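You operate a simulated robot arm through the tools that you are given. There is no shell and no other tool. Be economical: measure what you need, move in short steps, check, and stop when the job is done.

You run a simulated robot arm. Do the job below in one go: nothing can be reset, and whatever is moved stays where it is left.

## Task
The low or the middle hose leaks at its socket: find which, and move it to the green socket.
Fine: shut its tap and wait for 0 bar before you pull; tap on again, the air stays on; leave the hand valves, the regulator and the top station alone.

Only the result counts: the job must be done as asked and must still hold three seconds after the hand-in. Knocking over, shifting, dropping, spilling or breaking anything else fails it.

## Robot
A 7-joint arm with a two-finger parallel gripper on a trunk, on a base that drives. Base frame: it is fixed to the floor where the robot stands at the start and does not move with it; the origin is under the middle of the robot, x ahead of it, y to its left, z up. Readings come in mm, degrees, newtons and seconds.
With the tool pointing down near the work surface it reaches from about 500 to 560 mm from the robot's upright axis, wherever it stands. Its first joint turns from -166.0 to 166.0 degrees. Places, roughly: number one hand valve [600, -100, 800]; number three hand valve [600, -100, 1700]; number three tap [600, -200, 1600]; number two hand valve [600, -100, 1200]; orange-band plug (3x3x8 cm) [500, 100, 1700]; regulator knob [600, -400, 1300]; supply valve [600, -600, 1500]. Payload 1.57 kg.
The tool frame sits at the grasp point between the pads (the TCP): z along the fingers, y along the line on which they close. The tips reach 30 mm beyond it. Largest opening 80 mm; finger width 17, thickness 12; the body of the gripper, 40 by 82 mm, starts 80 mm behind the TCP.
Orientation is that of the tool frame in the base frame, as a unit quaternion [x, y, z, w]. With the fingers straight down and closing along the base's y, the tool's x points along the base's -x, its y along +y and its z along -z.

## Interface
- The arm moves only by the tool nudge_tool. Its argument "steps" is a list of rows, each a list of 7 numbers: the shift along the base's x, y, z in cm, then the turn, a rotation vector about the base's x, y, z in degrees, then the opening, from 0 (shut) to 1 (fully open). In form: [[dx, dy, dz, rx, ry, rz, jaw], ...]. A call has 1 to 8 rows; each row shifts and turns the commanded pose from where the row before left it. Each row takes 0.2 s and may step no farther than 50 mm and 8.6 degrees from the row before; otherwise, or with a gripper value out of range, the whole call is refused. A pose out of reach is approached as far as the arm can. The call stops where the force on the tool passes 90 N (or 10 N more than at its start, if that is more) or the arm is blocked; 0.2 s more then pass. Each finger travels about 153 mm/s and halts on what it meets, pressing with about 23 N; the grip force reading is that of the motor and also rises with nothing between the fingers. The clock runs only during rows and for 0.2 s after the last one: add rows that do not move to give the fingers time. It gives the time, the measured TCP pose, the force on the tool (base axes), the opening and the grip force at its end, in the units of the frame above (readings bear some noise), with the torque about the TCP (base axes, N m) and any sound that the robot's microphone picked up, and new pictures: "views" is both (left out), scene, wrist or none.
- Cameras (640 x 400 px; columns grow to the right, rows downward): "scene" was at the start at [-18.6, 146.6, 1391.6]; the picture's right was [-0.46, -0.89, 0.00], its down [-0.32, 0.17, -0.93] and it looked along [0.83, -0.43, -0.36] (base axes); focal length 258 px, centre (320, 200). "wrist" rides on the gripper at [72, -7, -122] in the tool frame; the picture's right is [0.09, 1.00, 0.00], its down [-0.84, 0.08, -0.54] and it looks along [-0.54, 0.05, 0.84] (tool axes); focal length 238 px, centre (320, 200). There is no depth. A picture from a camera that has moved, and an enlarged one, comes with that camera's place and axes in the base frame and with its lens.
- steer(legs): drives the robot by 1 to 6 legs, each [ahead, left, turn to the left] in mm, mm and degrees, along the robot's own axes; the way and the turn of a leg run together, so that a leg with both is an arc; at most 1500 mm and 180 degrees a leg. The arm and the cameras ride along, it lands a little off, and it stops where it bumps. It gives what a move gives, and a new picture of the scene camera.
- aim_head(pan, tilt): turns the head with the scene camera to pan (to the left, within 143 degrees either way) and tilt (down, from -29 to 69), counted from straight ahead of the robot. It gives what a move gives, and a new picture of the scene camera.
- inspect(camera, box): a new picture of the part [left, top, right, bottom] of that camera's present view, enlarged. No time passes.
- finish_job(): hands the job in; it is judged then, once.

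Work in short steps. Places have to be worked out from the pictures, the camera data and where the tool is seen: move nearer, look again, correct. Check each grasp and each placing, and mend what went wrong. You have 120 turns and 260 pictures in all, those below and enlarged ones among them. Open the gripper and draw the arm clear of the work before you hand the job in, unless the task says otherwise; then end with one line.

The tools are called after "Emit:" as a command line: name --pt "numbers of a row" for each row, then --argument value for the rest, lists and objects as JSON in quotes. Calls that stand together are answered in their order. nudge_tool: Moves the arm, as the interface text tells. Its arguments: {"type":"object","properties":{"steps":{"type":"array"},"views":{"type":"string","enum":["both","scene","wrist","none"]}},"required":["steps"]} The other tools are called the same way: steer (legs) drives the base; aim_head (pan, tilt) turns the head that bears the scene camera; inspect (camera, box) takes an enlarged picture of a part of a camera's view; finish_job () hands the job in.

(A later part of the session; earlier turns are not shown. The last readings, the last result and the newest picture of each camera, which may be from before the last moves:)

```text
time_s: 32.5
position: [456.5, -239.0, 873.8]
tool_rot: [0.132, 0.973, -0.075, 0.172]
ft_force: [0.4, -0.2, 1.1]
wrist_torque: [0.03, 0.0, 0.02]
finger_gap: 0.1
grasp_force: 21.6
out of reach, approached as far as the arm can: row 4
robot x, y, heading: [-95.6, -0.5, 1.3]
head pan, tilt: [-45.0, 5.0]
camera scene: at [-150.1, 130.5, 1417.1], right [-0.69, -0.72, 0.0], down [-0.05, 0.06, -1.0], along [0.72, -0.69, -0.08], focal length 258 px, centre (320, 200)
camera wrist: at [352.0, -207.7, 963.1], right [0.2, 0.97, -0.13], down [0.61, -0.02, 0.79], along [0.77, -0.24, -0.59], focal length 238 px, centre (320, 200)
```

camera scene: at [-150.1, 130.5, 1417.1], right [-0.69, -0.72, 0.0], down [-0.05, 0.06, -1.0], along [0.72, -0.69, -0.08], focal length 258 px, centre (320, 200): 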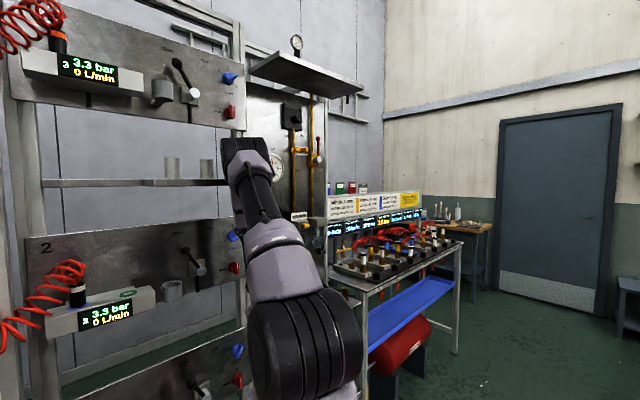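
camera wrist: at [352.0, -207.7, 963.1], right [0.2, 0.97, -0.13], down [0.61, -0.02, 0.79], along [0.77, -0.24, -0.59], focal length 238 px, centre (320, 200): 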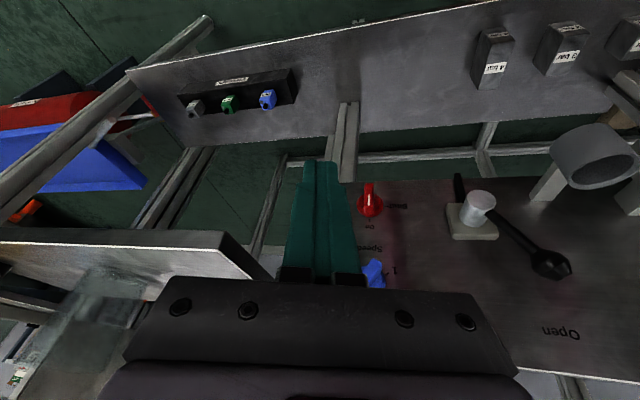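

Key insight from triangulating again: the deck is at z≈980, shoulder ≈[105,−90,1180], and the elbow has been landing on the shelf at z≈1410. I need more distance: I'll stow the arm high, turn the robot 90° left so its right side faces the station, and stand farther back. First retract the arm upward.

Emit:
nudge_tool --pt "0 0.5 2 2.7 6.8 0 0" --pt "0 0.5 3 2.7 6.8 0 0" --pt "0 1 4 2.2 5.6 0 0" --pt "-1 1 4 0 0 7 0" --pt "-1 1 4 0 0 7 0" --pt "-1 2 4 0 0 4 0"

```text
time_s: 33.9
position: [435.2, -184.2, 1072.6]
tool_rot: [-0.025, 0.999, -0.032, -0.002]
ft_force: [0.4, -0.1, -0.8]
wrist_torque: [0.01, 0.02, 0.03]
finger_gap: 0.2
grasp_force: 20.9
robot x, y, heading: [-101.4, -0.2, 1.0]
head pan, tilt: [-45.0, 5.0]
camera scene: at [-137.1, 122.9, 1418.0], right [-0.69, -0.72, 0.0], down [-0.06, 0.06, -1.0], along [0.72, -0.69, -0.09], focal length 258 px, centre (320, 200)
camera wrist: at [364.5, -188.2, 1196.4], right [-0.14, 0.99, -0.06], down [0.83, 0.15, 0.53], along [0.54, 0.02, -0.84], focal length 238 px, centre (320, 200)
```

scene: 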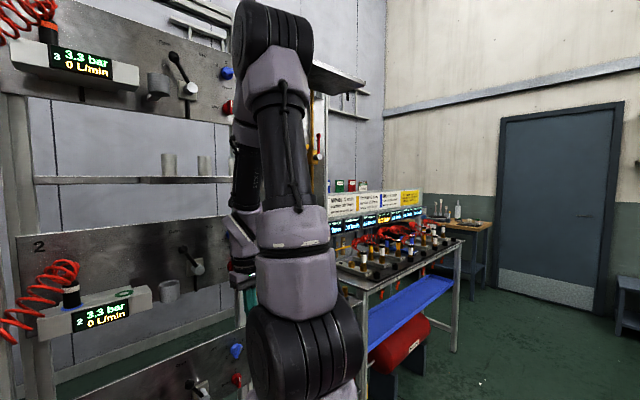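
wrist: 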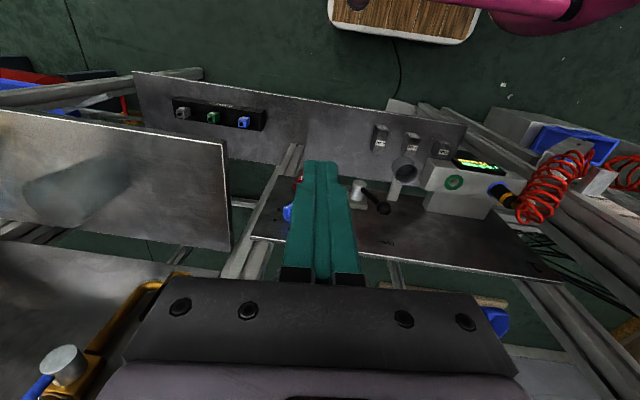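

Tool is vertical and free. I raise further and move it toward the stow position.

Emit:
nudge_tool --pt "0 1 4.5 0 0 0 0" --pt "0 1 4.5 0 0 0 0" --pt "0 2 4.5 0 0 0 0" --pt "-1 3 3.5 0 0 0 0" --pt "-2 3 3 0 0 0 0" --pt "-2 3 3 0 0 0 0" --pt "-2 3 2.5 0 0 0 0" --pt "-1 3 2 0 0 0 0"

Emit:
inspect --camera "wrist" --box '[180, 60, 420, 210]'

```text
time_s: 35.7
position: [350.5, 4.7, 1347.1]
tool_rot: [-0.025, 0.999, -0.032, -0.001]
ft_force: [-0.6, 0.6, -0.2]
wrist_torque: [0.02, 0.05, 0.02]
finger_gap: 0.0
grasp_force: 21.0
robot x, y, heading: [-101.2, 1.0, 1.2]
head pan, tilt: [-45.0, 5.0]
camera scene: at [-137.5, 123.0, 1418.0], right [-0.69, -0.72, 0.0], down [-0.06, 0.06, -1.0], along [0.72, -0.69, -0.09], focal length 258 px, centre (320, 200)
camera wrist: at [278.4, 0.2, 1470.8], right [-0.14, 0.99, -0.06], down [0.83, 0.15, 0.53], along [0.54, 0.02, -0.84], focal length 238 px, centre (320, 200)
```

scene: 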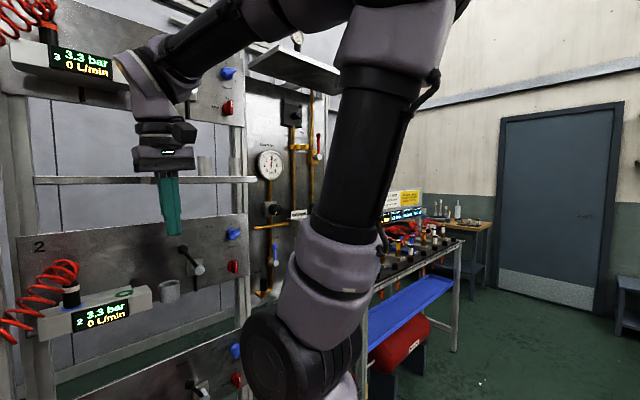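
wrist: 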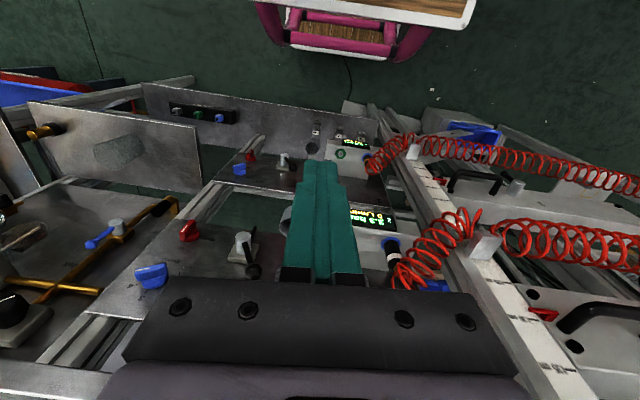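

```text
2.67 times, centred on (300, 135) of wrist
camera zoom: at [278.4, 0.2, 1470.8], right [-0.14, 0.99, -0.06], down [0.83, 0.15, 0.53], along [0.54, 0.02, -0.84], focal length 636 px, centre (373, 373)
```

zoom: 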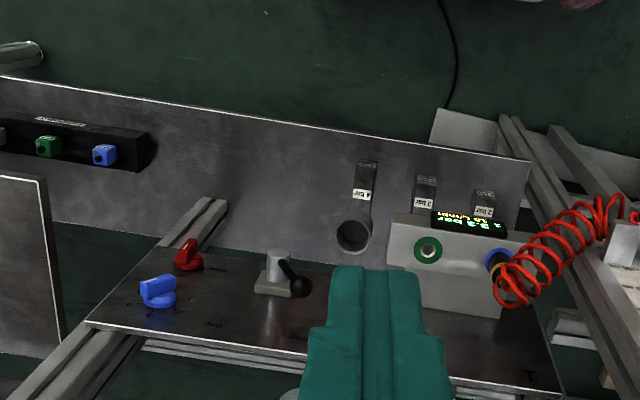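

Stowed. Now I move 100 mm ahead for clearance behind and turn left in two stages.

Emit:
steer --legs '[[110, 0, 0], [0, 0, 45]]'

```text
time_s: 38.9
position: [331.7, 317.8, 1347.1]
tool_rot: [-0.399, 0.916, -0.03, 0.011]
ft_force: [0.6, 0.0, -0.5]
wrist_torque: [0.01, -0.07, -0.01]
finger_gap: 0.0
grasp_force: 21.0
robot x, y, heading: [11.9, 2.0, 45.3]
head pan, tilt: [-45.0, 5.0]
camera scene: at [-102.1, 64.1, 1418.0], right [0.01, -1.0, 0.0], down [-0.09, 0.0, -1.0], along [1.0, 0.01, -0.09], focal length 258 px, centre (320, 200)
```

scene: 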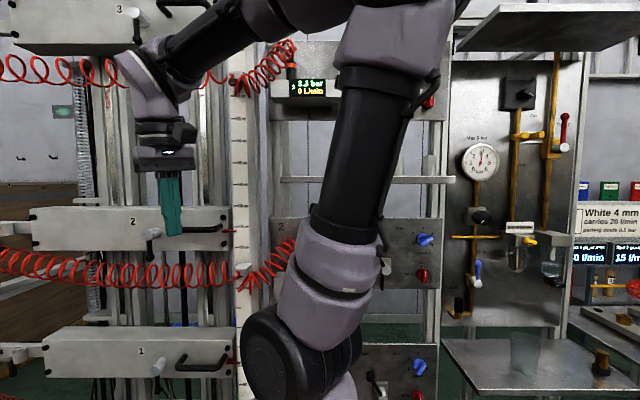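

Turned 45° without contact; note a glass stands on the lower right shelf – must avoid it. I continue to 90°.

Emit:
steer --legs '[[0, 0, 44.5]]'

Emit:
aim_head --pan 100 --tilt 45

Emit:
aim_head --pan -100 --tilt 40

```text
time_s: 41.4
position: [9.2, 450.3, 1346.1]
tool_rot: [0.722, -0.691, 0.023, -0.022]
ft_force: [0.1, -0.5, 0.4]
wrist_torque: [0.01, 0.0, -0.02]
finger_gap: 0.0
grasp_force: 21.5
robot x, y, heading: [9.6, 1.5, 91.0]
head pan, tilt: [-45.0, 5.0]
camera scene: at [-112.9, -35.6, 1418.0], right [0.72, -0.7, 0.0], down [-0.06, -0.06, -1.0], along [0.69, 0.72, -0.09], focal length 258 px, centre (320, 200)
```

scene: 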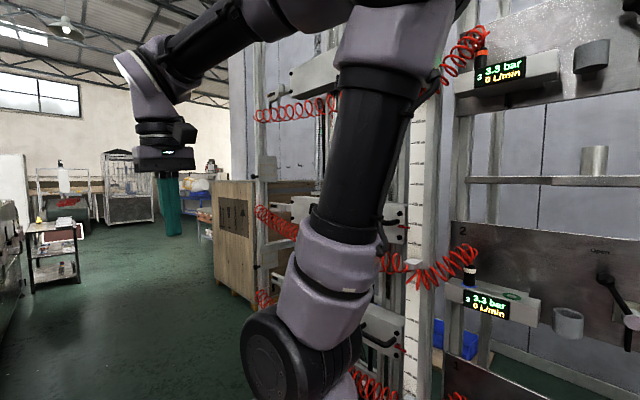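

```text
time_s: 43.7
position: [9.6, 450.6, 1347.3]
tool_rot: [0.722, -0.691, 0.024, -0.021]
ft_force: [-1.6, 0.5, -0.3]
wrist_torque: [-0.02, 0.01, 0.0]
finger_gap: 0.0
grasp_force: 21.4
robot x, y, heading: [15.1, -0.3, 90.7]
head pan, tilt: [100.0, 45.0]
camera scene: at [-256.7, -117.0, 1355.0], right [-0.19, 0.98, 0.0], down [0.69, 0.13, -0.71], along [-0.69, -0.13, -0.71], focal length 258 px, centre (320, 200)
```

scene: 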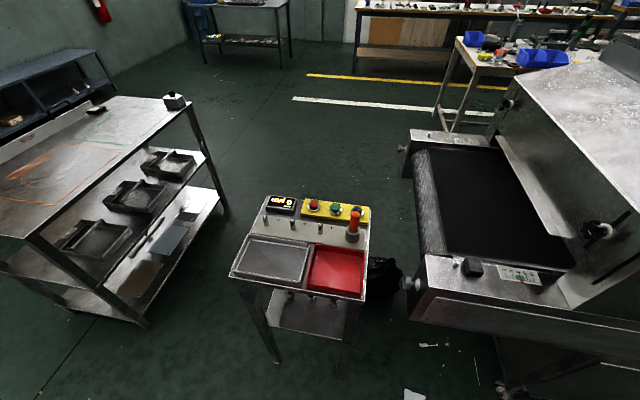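

```text
time_s: 46.6
position: [9.9, 449.9, 1347.6]
tool_rot: [0.723, -0.69, 0.023, -0.022]
ft_force: [-0.5, -0.9, 0.2]
wrist_torque: [0.01, 0.0, -0.01]
finger_gap: 0.1
grasp_force: 21.3
robot x, y, heading: [11.9, 2.5, 90.9]
head pan, tilt: [-100.0, 40.0]
camera scene: at [-92.9, -115.0, 1362.2], right [-0.16, -0.99, 0.0], down [-0.63, 0.1, -0.77], along [0.76, -0.12, -0.64], focal length 258 px, centre (320, 200)
```

scene: 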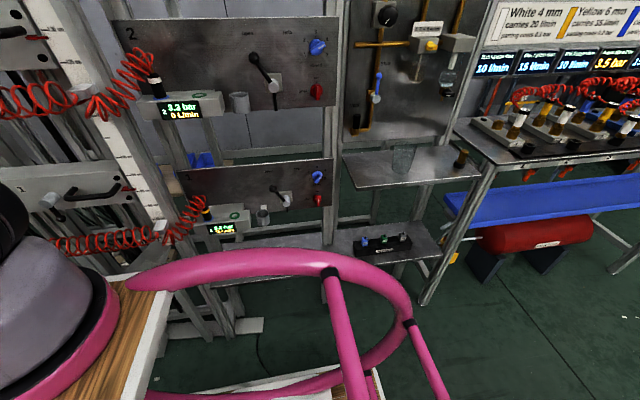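

Excellent clear view of both stations. I zoom in for displays, knobs and geometry.

Emit:
inspect --camera "scene" --box '[160, 140, 360, 260]'

Emit:
inspect --camera "scene" --box '[110, 10, 350, 150]'

```text
3.20 times, centred on (260, 200) of scene
camera zoom: at [-92.9, -115.0, 1362.2], right [-0.16, -0.99, 0.0], down [-0.63, 0.1, -0.77], along [0.76, -0.12, -0.64], focal length 824 px, centre (512, 200)
```

zoom: 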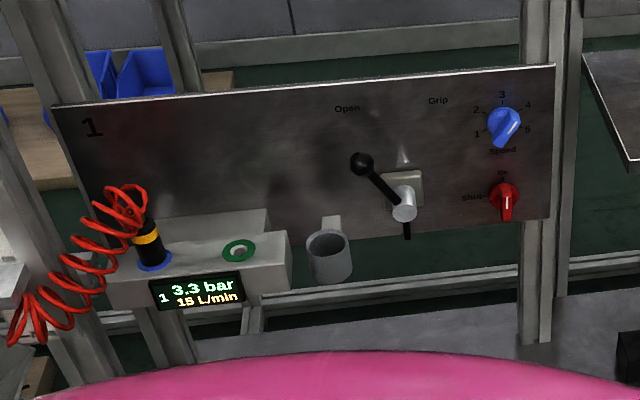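

```text
2.67 times, centred on (230, 80) of scene
camera zoom: at [-92.9, -115.0, 1362.2], right [-0.16, -0.99, 0.0], down [-0.63, 0.1, -0.77], along [0.76, -0.12, -0.64], focal length 687 px, centre (560, 520)
```

zoom: 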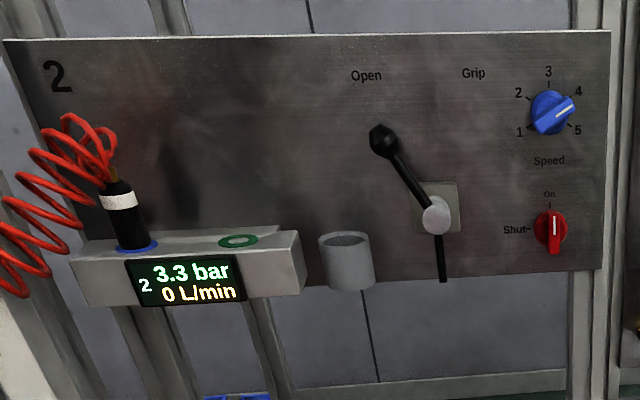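

I zoom in on station 1's speed knob to check it was not turned by the touch.

Emit:
inspect --camera "scene" --box '[292, 155, 340, 215]'

Emit:
steer --legs '[[-200, 0, 0], [0, 150, 0]]'

```text
6.67 times, centred on (316, 185) of scene
camera zoom: at [-92.9, -115.0, 1362.2], right [-0.16, -0.99, 0.0], down [-0.63, 0.1, -0.77], along [0.76, -0.12, -0.64], focal length 1718 px, centre (347, 300)
```

zoom: 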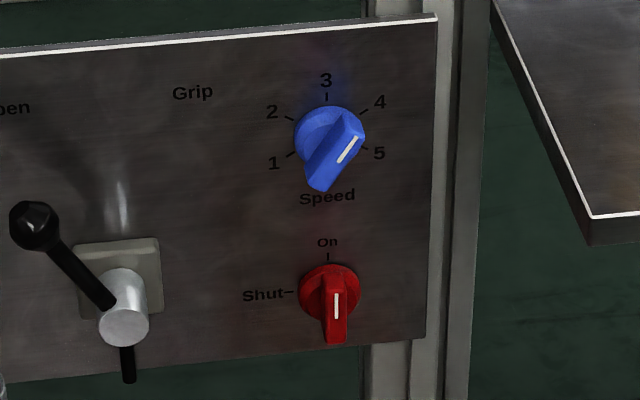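

```text
time_s: 49.2
position: [-137.7, 243.3, 1346.7]
tool_rot: [0.722, -0.691, 0.024, -0.022]
ft_force: [-0.5, 0.2, 0.6]
wrist_torque: [0.0, 0.01, 0.02]
finger_gap: 0.0
grasp_force: 21.3
robot x, y, heading: [-135.6, -205.7, 90.8]
head pan, tilt: [-100.0, 40.0]
camera scene: at [-240.4, -322.3, 1362.2], right [-0.16, -0.99, 0.0], down [-0.63, 0.1, -0.77], along [0.76, -0.12, -0.64], focal length 258 px, centre (320, 200)
```

scene: 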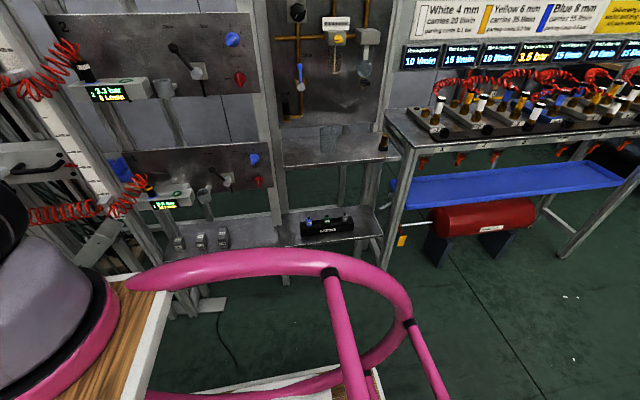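

The speed knob of station 1 now points ~27° higher than before my touch; I will turn it back later. The robot is now sideways at (−136,−206), shoulder ≈(−49,0). I swing the arm across toward the station, turning the tool −91° back.

Emit:
nudge_tool --pt "4.2 -2 0 0 0 -7.6 0" --pt "4.2 -2 0 0 0 -7.6 0" --pt "4.2 -2 0 0 0 -7.6 0" --pt "4.2 -2 0 0 0 -7.6 0" --pt "4.2 -2 0 0 0 -7.6 0" --pt "4.2 -2 0 0 0 -7.6 0" --pt "4.2 -2 0 0 0 -7.6 0" --pt "4.2 -2 0 0 0 -7.6 0" --views "none"

Emit:
nudge_tool --pt "4.2 -2 0 0 0 -7.6 0" --pt "4.2 -2 0 0 0 -7.6 0" --pt "4.2 -2 0 0 0 -7.6 0" --pt "4.2 -2 0 0 0 -7.2 0"

```text
time_s: 51.0
position: [197.2, 84.7, 1345.2]
tool_rot: [-0.272, 0.962, -0.031, 0.007]
ft_force: [0.1, 0.6, 0.5]
wrist_torque: [0.02, -0.03, 0.01]
finger_gap: 0.0
grasp_force: 21.0
robot x, y, heading: [-136.7, -205.7, 90.9]
head pan, tilt: [-100.0, 40.0]
```

```text
time_s: 52.0
position: [369.0, 1.3, 1346.1]
tool_rot: [-0.014, 0.999, -0.031, 0.001]
ft_force: [-1.3, -0.9, 1.4]
wrist_torque: [0.02, -0.03, 0.03]
finger_gap: 0.1
grasp_force: 21.9
robot x, y, heading: [-138.0, -204.6, 90.9]
head pan, tilt: [-100.0, 40.0]
camera scene: at [-241.0, -322.7, 1362.2], right [-0.16, -0.99, 0.0], down [-0.63, 0.1, -0.77], along [0.76, -0.12, -0.64], focal length 258 px, centre (320, 200)
camera wrist: at [296.3, -0.8, 1469.5], right [-0.12, 0.99, -0.06], down [0.83, 0.14, 0.53], along [0.54, 0.01, -0.84], focal length 238 px, centre (320, 200)
```

scene: 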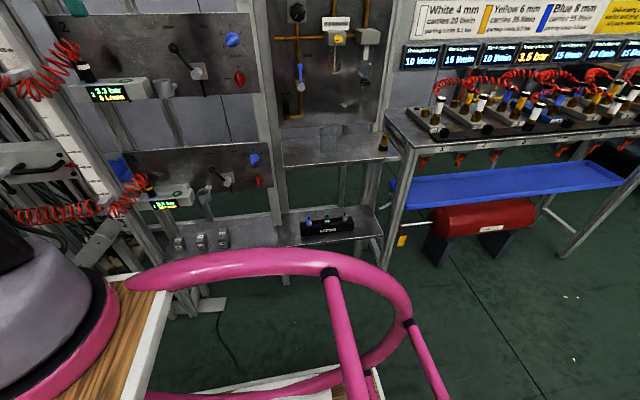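
wrist: 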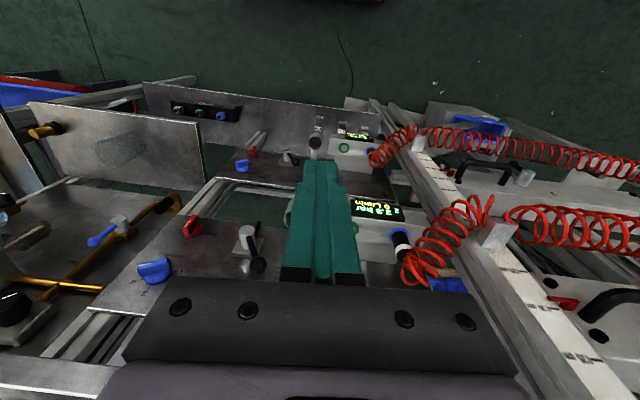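

The arm tracks perfectly now. I go right and down toward tap 1 with a small tilt correction.

Emit:
nudge_tool --pt "0 -2.5 -4 3.5 0 -1.6 0" --pt "0 -2.5 -4 0 0 0 0" --pt "0 -2.5 -4 0 0 0 0" --pt "0 -2.5 -4 0 0 0 0" --pt "0 -2.5 -4 0 0 0 0" --pt "0 -2.5 -4 0 0 0 0" --pt "0 -2.5 -4 0 0 0 0" --pt "0 -2.5 -4 0 0 0 0" --views "none"

Emit:
nudge_tool --pt "0 0 -4.5 0 -4 0 0" --pt "0 0 -4.5 0 -8 0 0" --pt "0 0 -4.5 0 -8 0 0" --pt "0 0 -4.5 0 -8 0 0" --pt "0 0 -4 0 -8 0 0"

```text
time_s: 53.8
position: [365.8, -196.2, 1027.1]
tool_rot: [-0.001, 1.0, -0.002, -0.001]
ft_force: [-0.3, 0.5, 0.1]
wrist_torque: [-0.02, 0.01, 0.02]
finger_gap: 0.1
grasp_force: 21.0
robot x, y, heading: [-135.5, -208.0, 91.0]
head pan, tilt: [-100.0, 40.0]
```

```text
time_s: 55.0
position: [366.3, -193.4, 806.6]
tool_rot: [-0.001, 0.951, -0.001, 0.309]
ft_force: [0.4, 0.0, -0.2]
wrist_torque: [-0.01, 0.04, 0.02]
finger_gap: 0.0
grasp_force: 21.1
robot x, y, heading: [-134.7, -204.6, 91.2]
head pan, tilt: [-100.0, 40.0]
camera scene: at [-240.2, -322.1, 1362.3], right [-0.16, -0.99, 0.0], down [-0.63, 0.1, -0.77], along [0.76, -0.12, -0.64], focal length 258 px, centre (320, 200)
camera wrist: at [236.5, -202.8, 863.0], right [-0.07, 1.0, -0.06], down [0.36, 0.08, 0.93], along [0.93, 0.05, -0.36], focal length 238 px, centre (320, 200)
```

scene: 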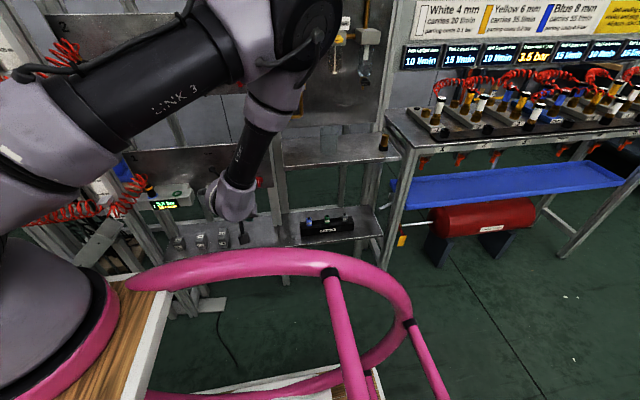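
wrist: 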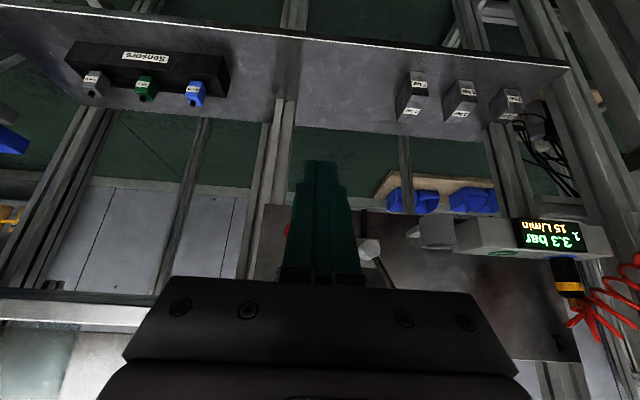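

Full tracking; now pitch to horizontal in front of the tap.

Emit:
nudge_tool --pt "1.9 -0.2 0 0 -7.7 0 0" --pt "1.9 -0.2 0 0 -7.7 0 0" --pt "1.9 -0.2 0 0 -7.7 0 0.2" --pt "1.9 -0.2 0 0 -7.7 0 0.4" --pt "1.9 -0.2 -0.2 0 -7.7 0 0.5" --pt "1.9 -0.2 -0.2 0 -7.7 0 0.5" --pt "1.5 -0.2 -0.2 0 -7.8 0 0.5"

```text
time_s: 56.6
position: [496.6, -209.6, 801.7]
tool_rot: [-0.001, 0.707, -0.001, 0.707]
ft_force: [-0.9, 0.5, -0.5]
wrist_torque: [0.04, 0.02, 0.0]
finger_gap: 40.0
grasp_force: 0.0
robot x, y, heading: [-137.3, -205.9, 90.6]
head pan, tilt: [-100.0, 40.0]
camera scene: at [-240.3, -322.4, 1362.2], right [-0.16, -0.99, 0.0], down [-0.63, 0.1, -0.77], along [0.76, -0.12, -0.64], focal length 258 px, centre (320, 200)
camera wrist: at [374.6, -219.3, 730.7], right [0.0, 1.0, -0.1], down [-0.54, 0.08, 0.84], along [0.84, 0.05, 0.54], focal length 238 px, centre (320, 200)
```

scene: 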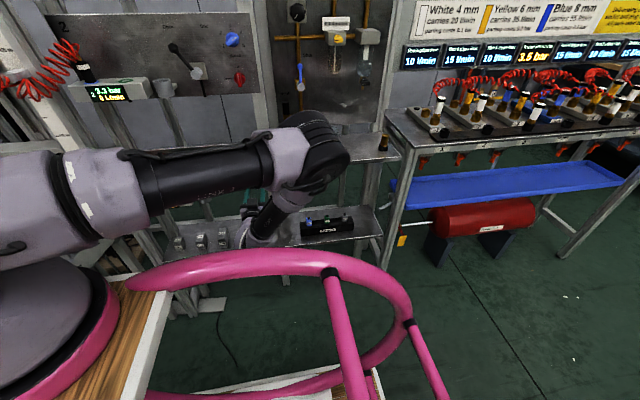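
wrist: 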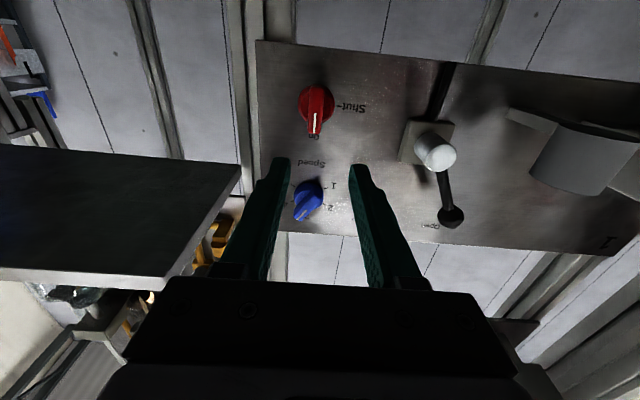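

Tool is exactly horizontal. Tap centre appears at about (585,−218,773). I align and move closer.

Emit:
nudge_tool --pt "0.5 -0.4 -1.4 0 0 0 0.5" --pt "1.0 -0.4 -1.4 0 0 0 0.5" --pt "1.0 0 0 0 0 0 0.5" --views "wrist"

Emit:
inspect --camera "wrist" --box '[230, 90, 420, 240]'

```text
time_s: 57.4
position: [521.1, -220.0, 771.6]
tool_rot: [0.001, 0.708, -0.003, 0.706]
ft_force: [-0.5, -0.1, 0.2]
wrist_torque: [0.01, -0.01, 0.02]
finger_gap: 39.9
grasp_force: 0.0
robot x, y, heading: [-135.8, -204.4, 90.9]
head pan, tilt: [-100.0, 40.0]
camera wrist: at [398.7, -228.7, 701.2], right [0.0, 1.0, -0.09], down [-0.54, 0.08, 0.84], along [0.84, 0.05, 0.54], focal length 238 px, centre (320, 200)
```

wrist: 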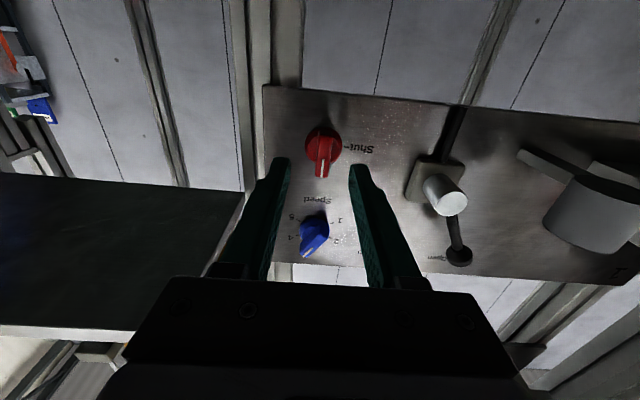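

```text
2.67 times, centred on (325, 165) of wrist
camera zoom: at [398.7, -228.7, 701.2], right [0.0, 1.0, -0.09], down [-0.54, 0.08, 0.84], along [0.84, 0.05, 0.54], focal length 636 px, centre (307, 293)
```

zoom: 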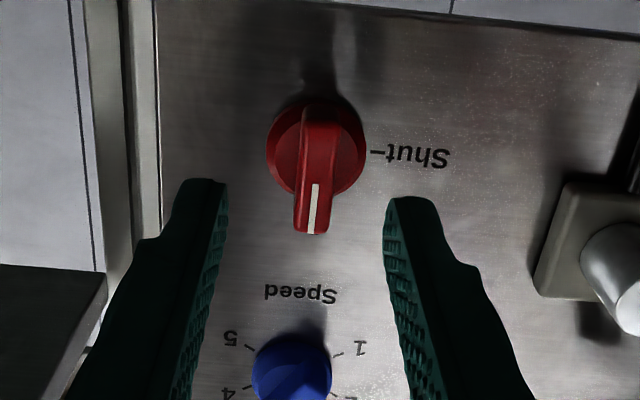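

The tap's bar is nicely between the fingers; I shift 4 mm left and go in, then close on it.

Emit:
nudge_tool --pt "1.0 0.4 0 0 0 0 0.5" --pt "1.0 0 0 0 0 0 0.5" --pt "0.7 0 0 0 0 0 0.5" --pt "0 0 0 0 0 0 0.2" --pt "0 0 0 0 0 0 0.05" --pt "0 0 0 0 0 0 0.05" --views "wrist"

```text
time_s: 58.8
position: [547.2, -215.3, 773.5]
tool_rot: [0.0, 0.707, -0.001, 0.707]
ft_force: [0.2, 0.4, 0.1]
wrist_torque: [0.02, 0.0, -0.01]
finger_gap: 4.0
grasp_force: 0.0
robot x, y, heading: [-137.0, -209.5, 91.0]
head pan, tilt: [-100.0, 40.0]
camera wrist: at [425.3, -223.7, 702.4], right [0.0, 1.0, -0.09], down [-0.54, 0.08, 0.84], along [0.84, 0.05, 0.54], focal length 238 px, centre (320, 200)
```

wrist: 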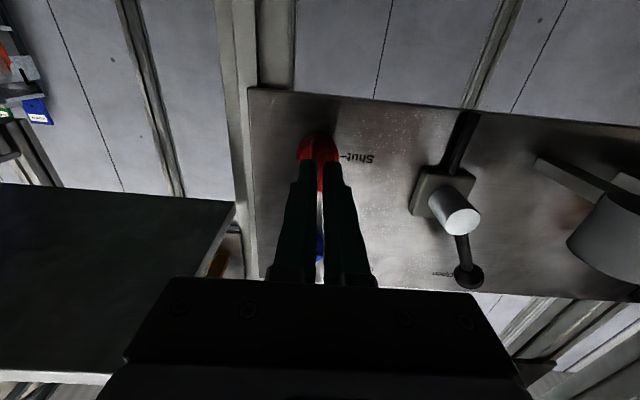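

The fingers closed to 4 mm without catching the bar; it is farther in. I open and look closely.

Emit:
nudge_tool --pt "0 0 0 0 0 0 0.4" --pt "0 0 0 0 0 0 0.4" --views "none"

Emit:
inspect --camera "wrist" --box '[260, 110, 400, 220]'

```text
time_s: 59.4
position: [547.9, -215.2, 772.7]
tool_rot: [0.0, 0.708, -0.003, 0.706]
ft_force: [0.5, -0.7, 0.0]
wrist_torque: [0.0, -0.01, 0.01]
finger_gap: 31.9
grasp_force: 0.0
robot x, y, heading: [-130.8, -204.9, 90.7]
head pan, tilt: [-100.0, 40.0]
```

```text
3.64 times, centred on (330, 165) of wrist
camera zoom: at [425.3, -223.6, 702.4], right [0.0, 1.0, -0.09], down [-0.54, 0.08, 0.84], along [0.84, 0.05, 0.54], focal length 867 px, centre (284, 327)
```

zoom: 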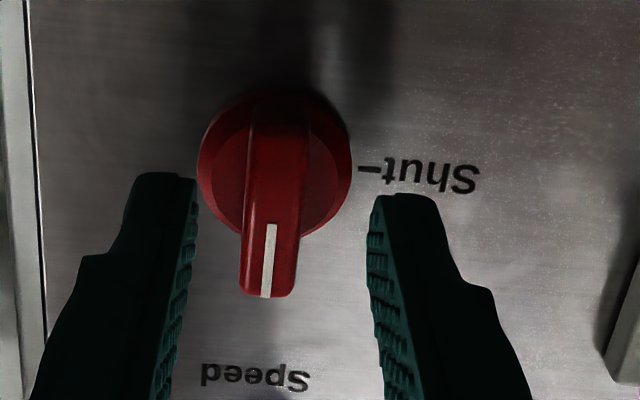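

The bar is only ~11 mm thick and stands close to the panel. I go 10 mm deeper and close.

Emit:
nudge_tool --pt "0.5 -0.2 -0.1 0 0 0 0.4" --pt "0.5 0 0 0 0 0 0.4" --pt "0 0 0 0 0 0 0.1" --pt "0 0 0 0 0 0 0.05" --pt "0 0 0 0 0 0 0.05" --views "wrist"

Emit:
inspect --camera "wrist" --box '[260, 110, 400, 220]'

```text
time_s: 60.6
position: [558.7, -217.7, 771.7]
tool_rot: [0.0, 0.708, -0.002, 0.706]
ft_force: [-0.5, 3.2, 0.9]
wrist_torque: [0.02, 0.19, 0.12]
finger_gap: 12.0
grasp_force: 28.8
robot x, y, heading: [-135.7, -205.3, 91.0]
head pan, tilt: [-100.0, 40.0]
camera wrist: at [435.8, -225.6, 701.2], right [0.0, 1.0, -0.09], down [-0.54, 0.08, 0.84], along [0.84, 0.05, 0.54], focal length 238 px, centre (320, 200)
```

wrist: 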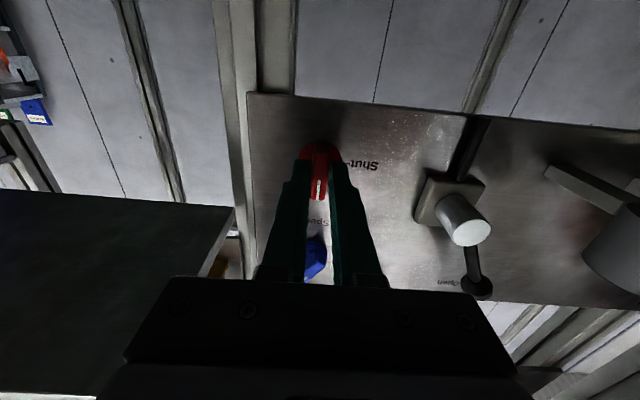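

```text
3.64 times, centred on (330, 165) of wrist
camera zoom: at [435.8, -225.6, 701.2], right [0.0, 1.0, -0.09], down [-0.54, 0.08, 0.84], along [0.84, 0.05, 0.54], focal length 867 px, centre (284, 327)
```

zoom: 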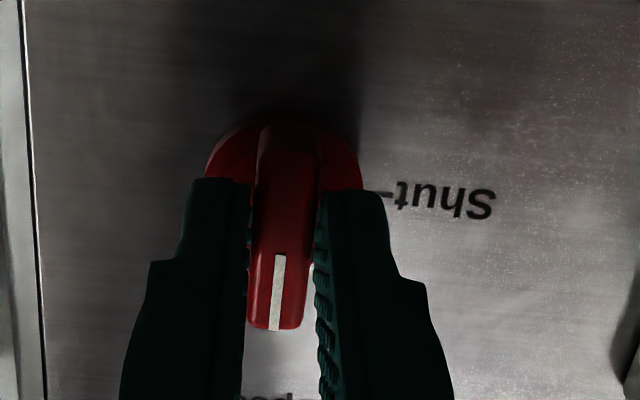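

The bar is gripped (12 mm). I turn −90° about x (top toward Shut) in small steps, 8 rows first.

Emit:
nudge_tool --pt "0 0 0 -8 0 0 0.05" --pt "0 0 0 -8 0 0 0.05" --pt "0 0 0 -8 0 0 0.05" --pt "0 0 0 -8 0 0 0.05" --pt "0 0 0 -8 0 0 0.05" --pt "0 0 0 -8 0 0 0.05" --views "wrist"

```text
time_s: 62.0
position: [557.3, -219.8, 772.3]
tool_rot: [-0.287, 0.646, -0.291, 0.645]
ft_force: [0.2, -13.3, 4.4]
wrist_torque: [0.02, -0.16, -0.07]
finger_gap: 11.6
grasp_force: 29.5
robot x, y, heading: [-131.7, -207.9, 90.7]
head pan, tilt: [-100.0, 40.0]
camera wrist: at [435.7, -278.8, 730.8], right [0.0, 0.59, -0.81], down [-0.54, 0.68, 0.5], along [0.84, 0.43, 0.32], focal length 238 px, centre (320, 200)
```

wrist: 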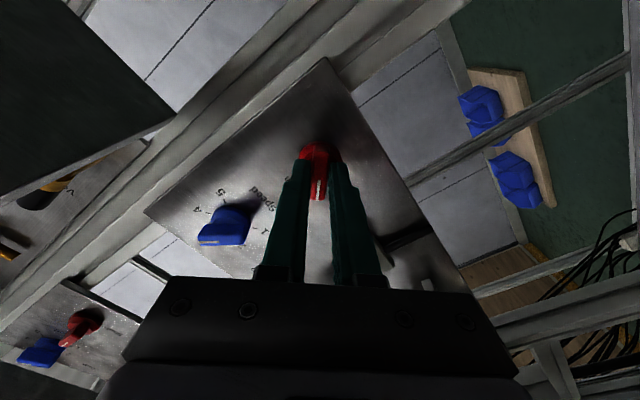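

Turning with the bar (48°). I complete the remaining 42°.

Emit:
nudge_tool --pt "0 0 0 -8 0 0 0.05" --pt "0 0 0 -8 0 0 0.05" --pt "0 0 0 -8 0 0 0.05" --pt "0 0 0 -8 0 0 0.05" --pt "0 0 0 -8 0 0 0.05" --pt "0 0 0 -4 0 0 0.05" --views "both"

Emit:
inspect --camera "scene" --box '[60, 60, 260, 260]'

```text
time_s: 63.4
position: [557.7, -218.5, 775.1]
tool_rot: [0.508, -0.489, 0.512, -0.491]
ft_force: [-0.1, -28.5, 40.3]
wrist_torque: [0.64, -0.88, -0.53]
finger_gap: 12.1
grasp_force: 29.2
robot x, y, heading: [-133.6, -203.7, 90.6]
head pan, tilt: [-100.0, 40.0]
camera scene: at [-241.6, -323.2, 1362.1], right [-0.16, -0.99, 0.0], down [-0.63, 0.1, -0.77], along [0.76, -0.12, -0.64], focal length 258 px, centre (320, 200)
camera wrist: at [435.9, -292.0, 784.3], right [0.01, -0.13, -0.99], down [-0.54, 0.83, -0.12], along [0.84, 0.54, -0.07], focal length 238 px, centre (320, 200)
```

scene: 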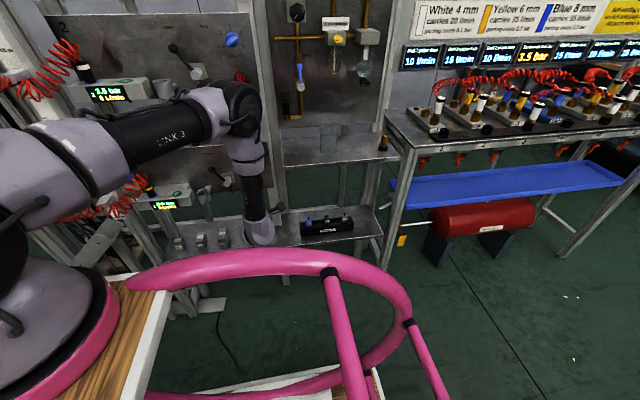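
wrist: 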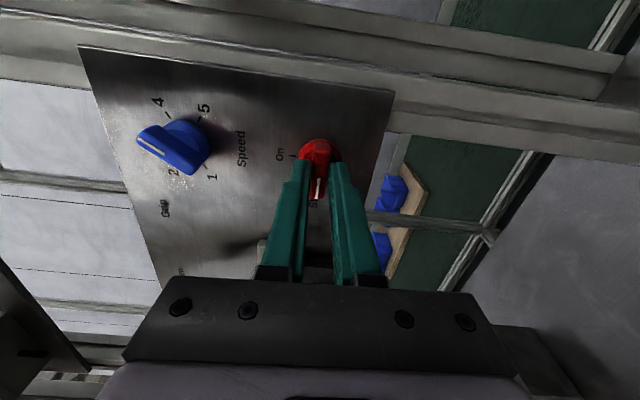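

```text
2.00 times, centred on (160, 160) of scene
camera zoom: at [-241.6, -323.2, 1362.1], right [-0.16, -0.99, 0.0], down [-0.63, 0.1, -0.77], along [0.76, -0.12, -0.64], focal length 515 px, centre (640, 280)
```

zoom: 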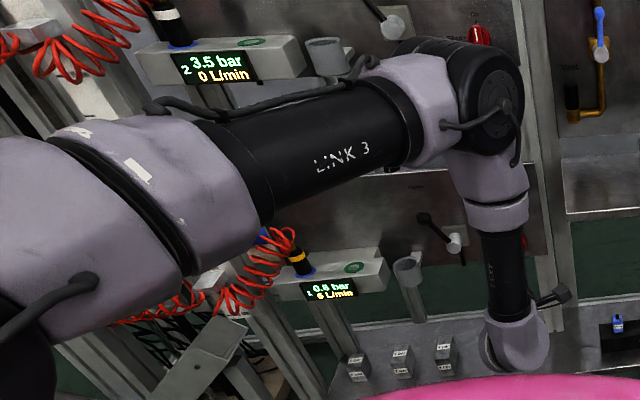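

Tap 1 is on Shut: pressure falls (0.8 bar, 6 L/min) while station 2 rises to 3.5 bar, confirming hose 1. I release, back off, and start turning the tool back, moving in front of the speed knob to restore it.

Emit:
nudge_tool --pt "0 0 0 0 0 0 0.4" --pt "0 0 0 0 0 0 0.4" --pt "-3 0 0 0 0 0 0.4" --pt "-3 0 0 0 0 0 0.4" --pt "0 0 1 8 0 0 0.4" --pt "0 0 1 8 0 0 0.4" --pt "0 0 1 8 0 0 0.4" --pt "0 0 1 8 0 0 0.4" --views "none"

Emit:
nudge_tool --pt "0 0 1 8 0 0 0.4" --pt "0 0 1 8 0 0 0.4" --pt "0 0 1 8 0 0 0.4" --pt "0 0 1 8 0 0 0.4" --pt "0 0 1 8 0 0 0.4" --pt "0 0 0.5 8 0 0 0.4" --pt "0 0 0 8 0 0 0.4" --pt "0 0 0 3 0 0 0.4" --views "both"

Emit:
inspect --camera "scene" --box '[60, 60, 260, 260]'

Emit:
inspect --camera "wrist" --box '[240, 80, 440, 260]'

```text
time_s: 65.2
position: [497.0, -216.3, 813.0]
tool_rot: [-0.353, 0.612, -0.355, 0.612]
ft_force: [-0.3, 0.4, 1.0]
wrist_torque: [0.0, 0.02, 0.0]
finger_gap: 32.0
grasp_force: 0.1
robot x, y, heading: [-135.7, -209.2, 90.8]
head pan, tilt: [-100.0, 40.0]
```

```text
time_s: 67.0
position: [497.5, -215.7, 867.8]
tool_rot: [-0.005, 0.708, -0.008, 0.706]
ft_force: [0.1, 0.0, -0.8]
wrist_torque: [-0.03, 0.02, 0.01]
finger_gap: 31.9
grasp_force: 0.0
robot x, y, heading: [-133.9, -207.7, 90.8]
head pan, tilt: [-100.0, 40.0]
camera scene: at [-240.2, -322.4, 1362.2], right [-0.16, -0.99, 0.0], down [-0.63, 0.1, -0.77], along [0.76, -0.12, -0.64], focal length 258 px, centre (320, 200)
camera wrist: at [375.4, -225.7, 796.6], right [0.0, 0.99, -0.11], down [-0.54, 0.09, 0.84], along [0.84, 0.06, 0.54], focal length 238 px, centre (320, 200)
```

scene: 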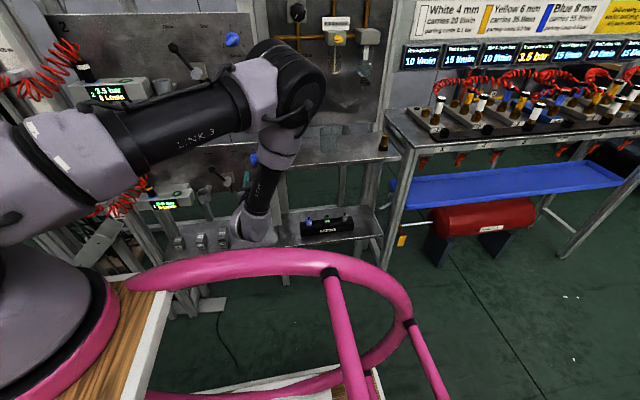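
wrist: 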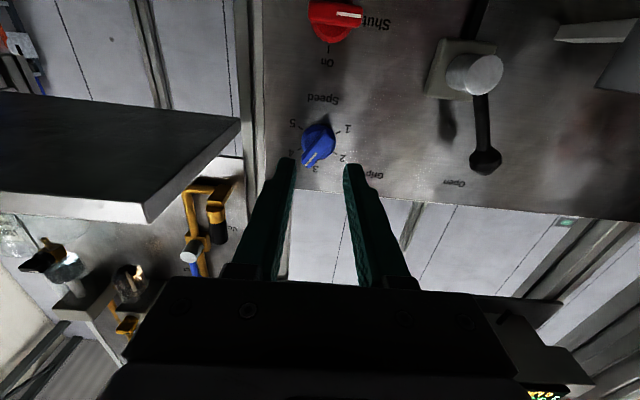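

```text
2.00 times, centred on (160, 160) of scene
camera zoom: at [-240.2, -322.4, 1362.2], right [-0.16, -0.99, 0.0], down [-0.63, 0.1, -0.77], along [0.76, -0.12, -0.64], focal length 515 px, centre (640, 280)
```

zoom: 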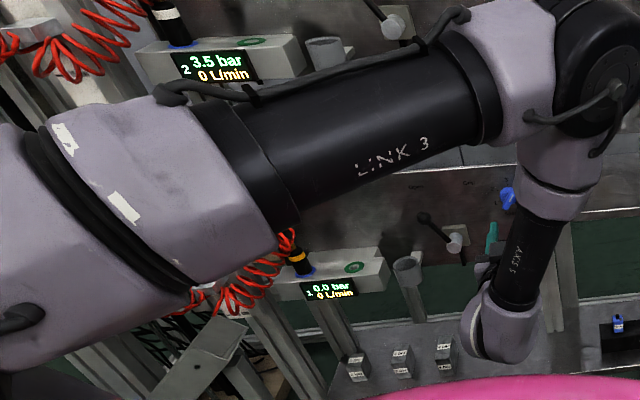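

```text
2.22 times, centred on (340, 170) of wrist
camera zoom: at [375.4, -225.7, 796.6], right [0.0, 0.99, -0.11], down [-0.54, 0.09, 0.84], along [0.84, 0.06, 0.54], focal length 530 px, centre (276, 267)
```

zoom: 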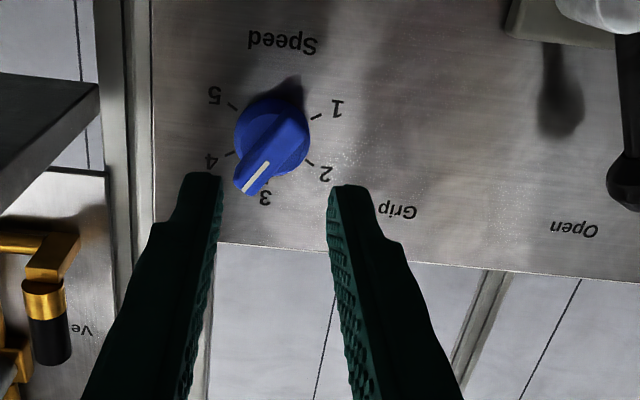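

Station 1 now shows 0.0 bar / 0 L/min. The speed knob 1 sits at ~3.5 instead of ~3.9, so I roll the tool 29° to match its bar, go in and grip it.

Emit:
nudge_tool --pt "0 -0.2 0.4 8 0 0 0.4" --pt "0 0 0 8 0 0 0.4" --pt "0 0 0 8 0 0 0.4" --pt "1 0 0 5 0 0 0.4" --pt "2 0 0 0 0 0 0.4" --views "wrist"

Emit:
inspect --camera "wrist" --box '[250, 90, 410, 220]'

```text
time_s: 68.2
position: [529.6, -219.9, 872.6]
tool_rot: [0.172, 0.687, 0.17, 0.685]
ft_force: [-0.5, 0.2, -0.4]
wrist_torque: [0.0, 0.0, 0.02]
finger_gap: 31.7
grasp_force: 0.0
robot x, y, heading: [-136.5, -206.8, 90.8]
head pan, tilt: [-100.0, 40.0]
camera wrist: at [407.7, -193.9, 807.5], right [0.0, 0.92, 0.38], down [-0.54, -0.32, 0.78], along [0.84, -0.21, 0.5], focal length 238 px, centre (320, 200)
```

wrist: 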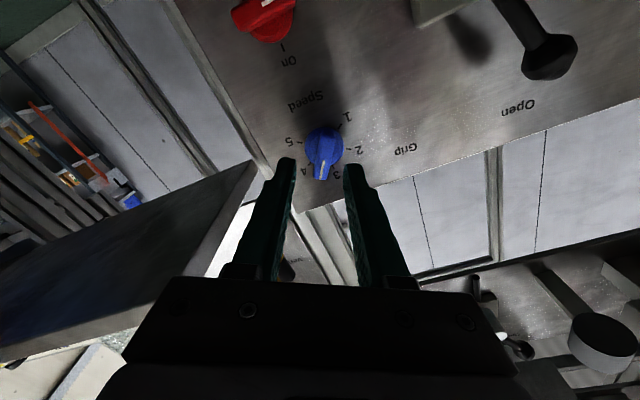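

```text
3.08 times, centred on (330, 155) of wrist
camera zoom: at [407.7, -193.9, 807.5], right [0.0, 0.92, 0.38], down [-0.54, -0.32, 0.78], along [0.84, -0.21, 0.5], focal length 733 px, centre (289, 338)
```

zoom: 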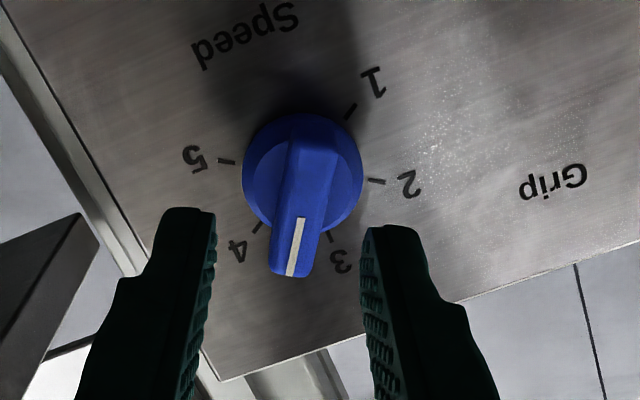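

Well aligned. I go in, grip, and turn the knob +25° clockwise back to its earlier setting.

Emit:
nudge_tool --pt "1.5 0 0 0 0 0 0.4" --pt "1.4 0 0 0 0 0 0.4" --pt "0 0 0 0 0 0 0.05" --pt "0 0 0 0 0 0 0.05" --pt "0 0 0 8 0 0 0.05" --pt "0 0 0 8 0 0 0.05" --pt "0 0 0 8.5 0 0 0.05" --pt "0 0 0 0 0 0 0.05" --views "wrist"

Emit:
nudge_tool --pt "0 0 0 0 0 0 0.4" --pt "0 0 0 0 0 0 0.4" --pt "-3 0 0 0 0 0 0.4" --pt "-3 0 0 0 0 0 0.4" --views "wrist"

Emit:
inspect --camera "wrist" --box '[250, 60, 410, 190]'

```text
time_s: 70.0
position: [556.6, -218.9, 871.8]
tool_rot: [0.312, 0.636, 0.312, 0.634]
ft_force: [0.9, 15.9, 9.0]
wrist_torque: [-0.06, -0.21, 0.57]
finger_gap: 19.3
grasp_force: 8.8
robot x, y, heading: [-134.3, -203.3, 90.7]
head pan, tilt: [-100.0, 40.0]
camera wrist: at [434.6, -168.1, 823.8], right [0.0, 0.68, 0.73], down [-0.54, -0.62, 0.57], along [0.84, -0.4, 0.37], focal length 238 px, centre (320, 200)
```

wrist: 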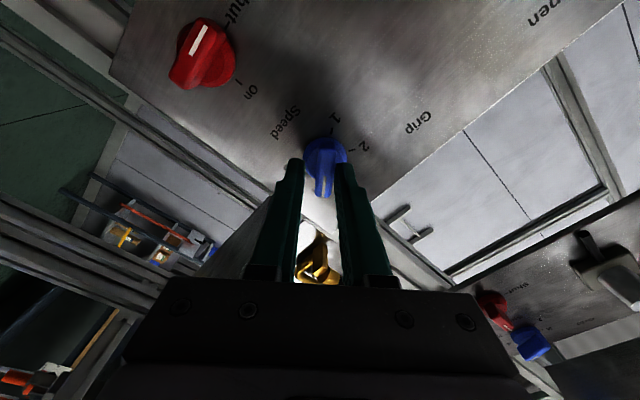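

```text
time_s: 71.0
position: [498.9, -219.4, 868.8]
tool_rot: [0.312, 0.636, 0.312, 0.634]
ft_force: [0.0, -0.2, 0.1]
wrist_torque: [-0.01, 0.0, 0.0]
finger_gap: 32.3
grasp_force: 0.1
robot x, y, heading: [-134.3, -204.1, 91.0]
head pan, tilt: [-100.0, 40.0]
camera wrist: at [375.9, -168.7, 821.4], right [0.0, 0.68, 0.73], down [-0.54, -0.61, 0.57], along [0.84, -0.4, 0.37], focal length 238 px, centre (320, 200)
```

wrist: 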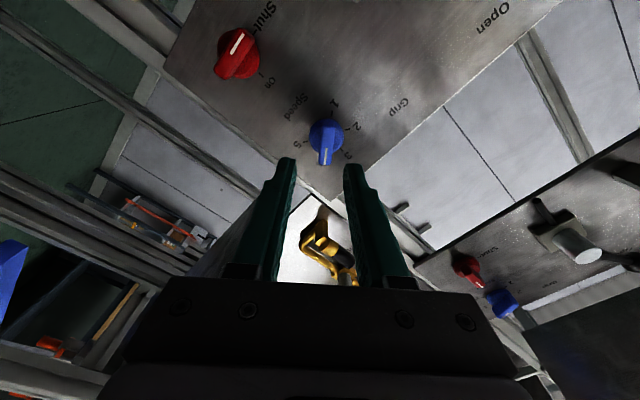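

```text
3.08 times, centred on (330, 125) of wrist
camera zoom: at [375.9, -168.7, 821.4], right [0.0, 0.68, 0.73], down [-0.54, -0.61, 0.57], along [0.84, -0.4, 0.37], focal length 733 px, centre (289, 431)
```

zoom: 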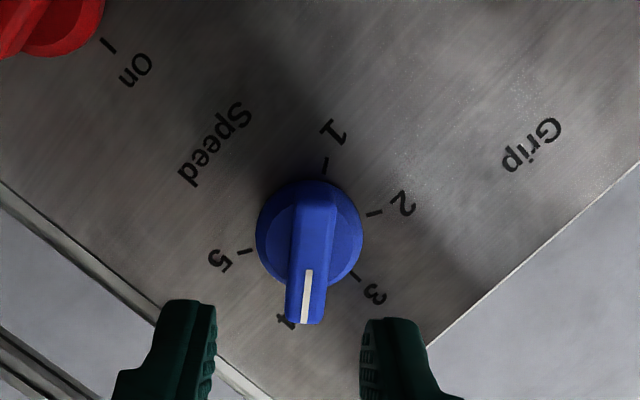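

Speed knob is back near 4. Now I draw back, unroll the tool and travel left to the hose plug, keeping x≈430.

Emit:
nudge_tool --pt "-3.5 0 0 -8 0 0 0.4" --pt "-3.5 0 0 -8 0 0 0.4" --pt "0 4 0 -8 0 0 0.4" --pt "0 4.5 0 -8 0 0 0.4" --pt "0 4.5 0 -8 0 0 0.4" --pt "0 4.5 0 -8 0 0 0.4" --pt "0 4.5 0 -5 0 0 0.5" --pt "0 4.5 0 0 0 0 0.55" --views "none"

Emit:
nudge_tool --pt "0 4.5 0 0 0 0 0.6" --pt "0 4.2 0 0 0 0 0.6" --views "both"

```text
time_s: 72.8
position: [426.0, 44.3, 872.8]
tool_rot: [-0.004, 0.708, -0.006, 0.706]
ft_force: [0.4, -0.3, 0.1]
wrist_torque: [-0.01, -0.03, -0.03]
finger_gap: 44.0
grasp_force: 0.0
robot x, y, heading: [-135.6, -204.9, 90.8]
head pan, tilt: [-100.0, 40.0]
```

```text
time_s: 73.4
position: [425.7, 134.3, 871.7]
tool_rot: [-0.004, 0.708, -0.005, 0.706]
ft_force: [0.2, -0.2, 0.1]
wrist_torque: [0.0, 0.06, -0.02]
finger_gap: 48.1
grasp_force: 0.0
robot x, y, heading: [-135.2, -205.8, 90.8]
head pan, tilt: [-100.0, 40.0]
camera scene: at [-240.4, -322.6, 1362.2], right [-0.16, -0.99, 0.0], down [-0.63, 0.1, -0.77], along [0.76, -0.12, -0.64], focal length 258 px, centre (320, 200)
camera wrist: at [304.4, 126.5, 801.3], right [0.0, 0.99, -0.1], down [-0.54, 0.09, 0.84], along [0.84, 0.05, 0.54], focal length 238 px, centre (320, 200)
```

scene: 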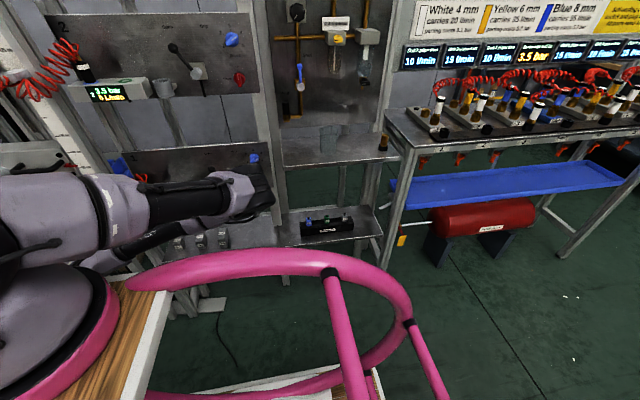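
wrist: 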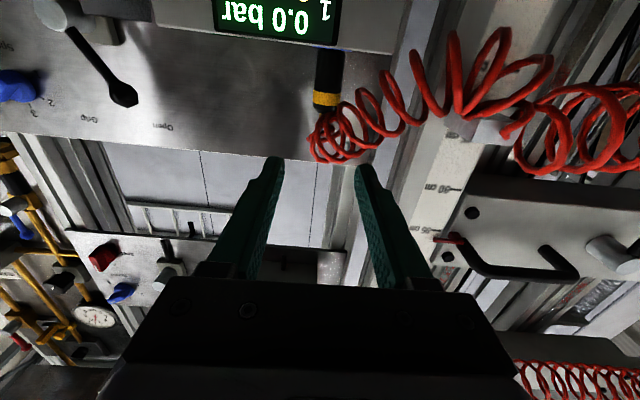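

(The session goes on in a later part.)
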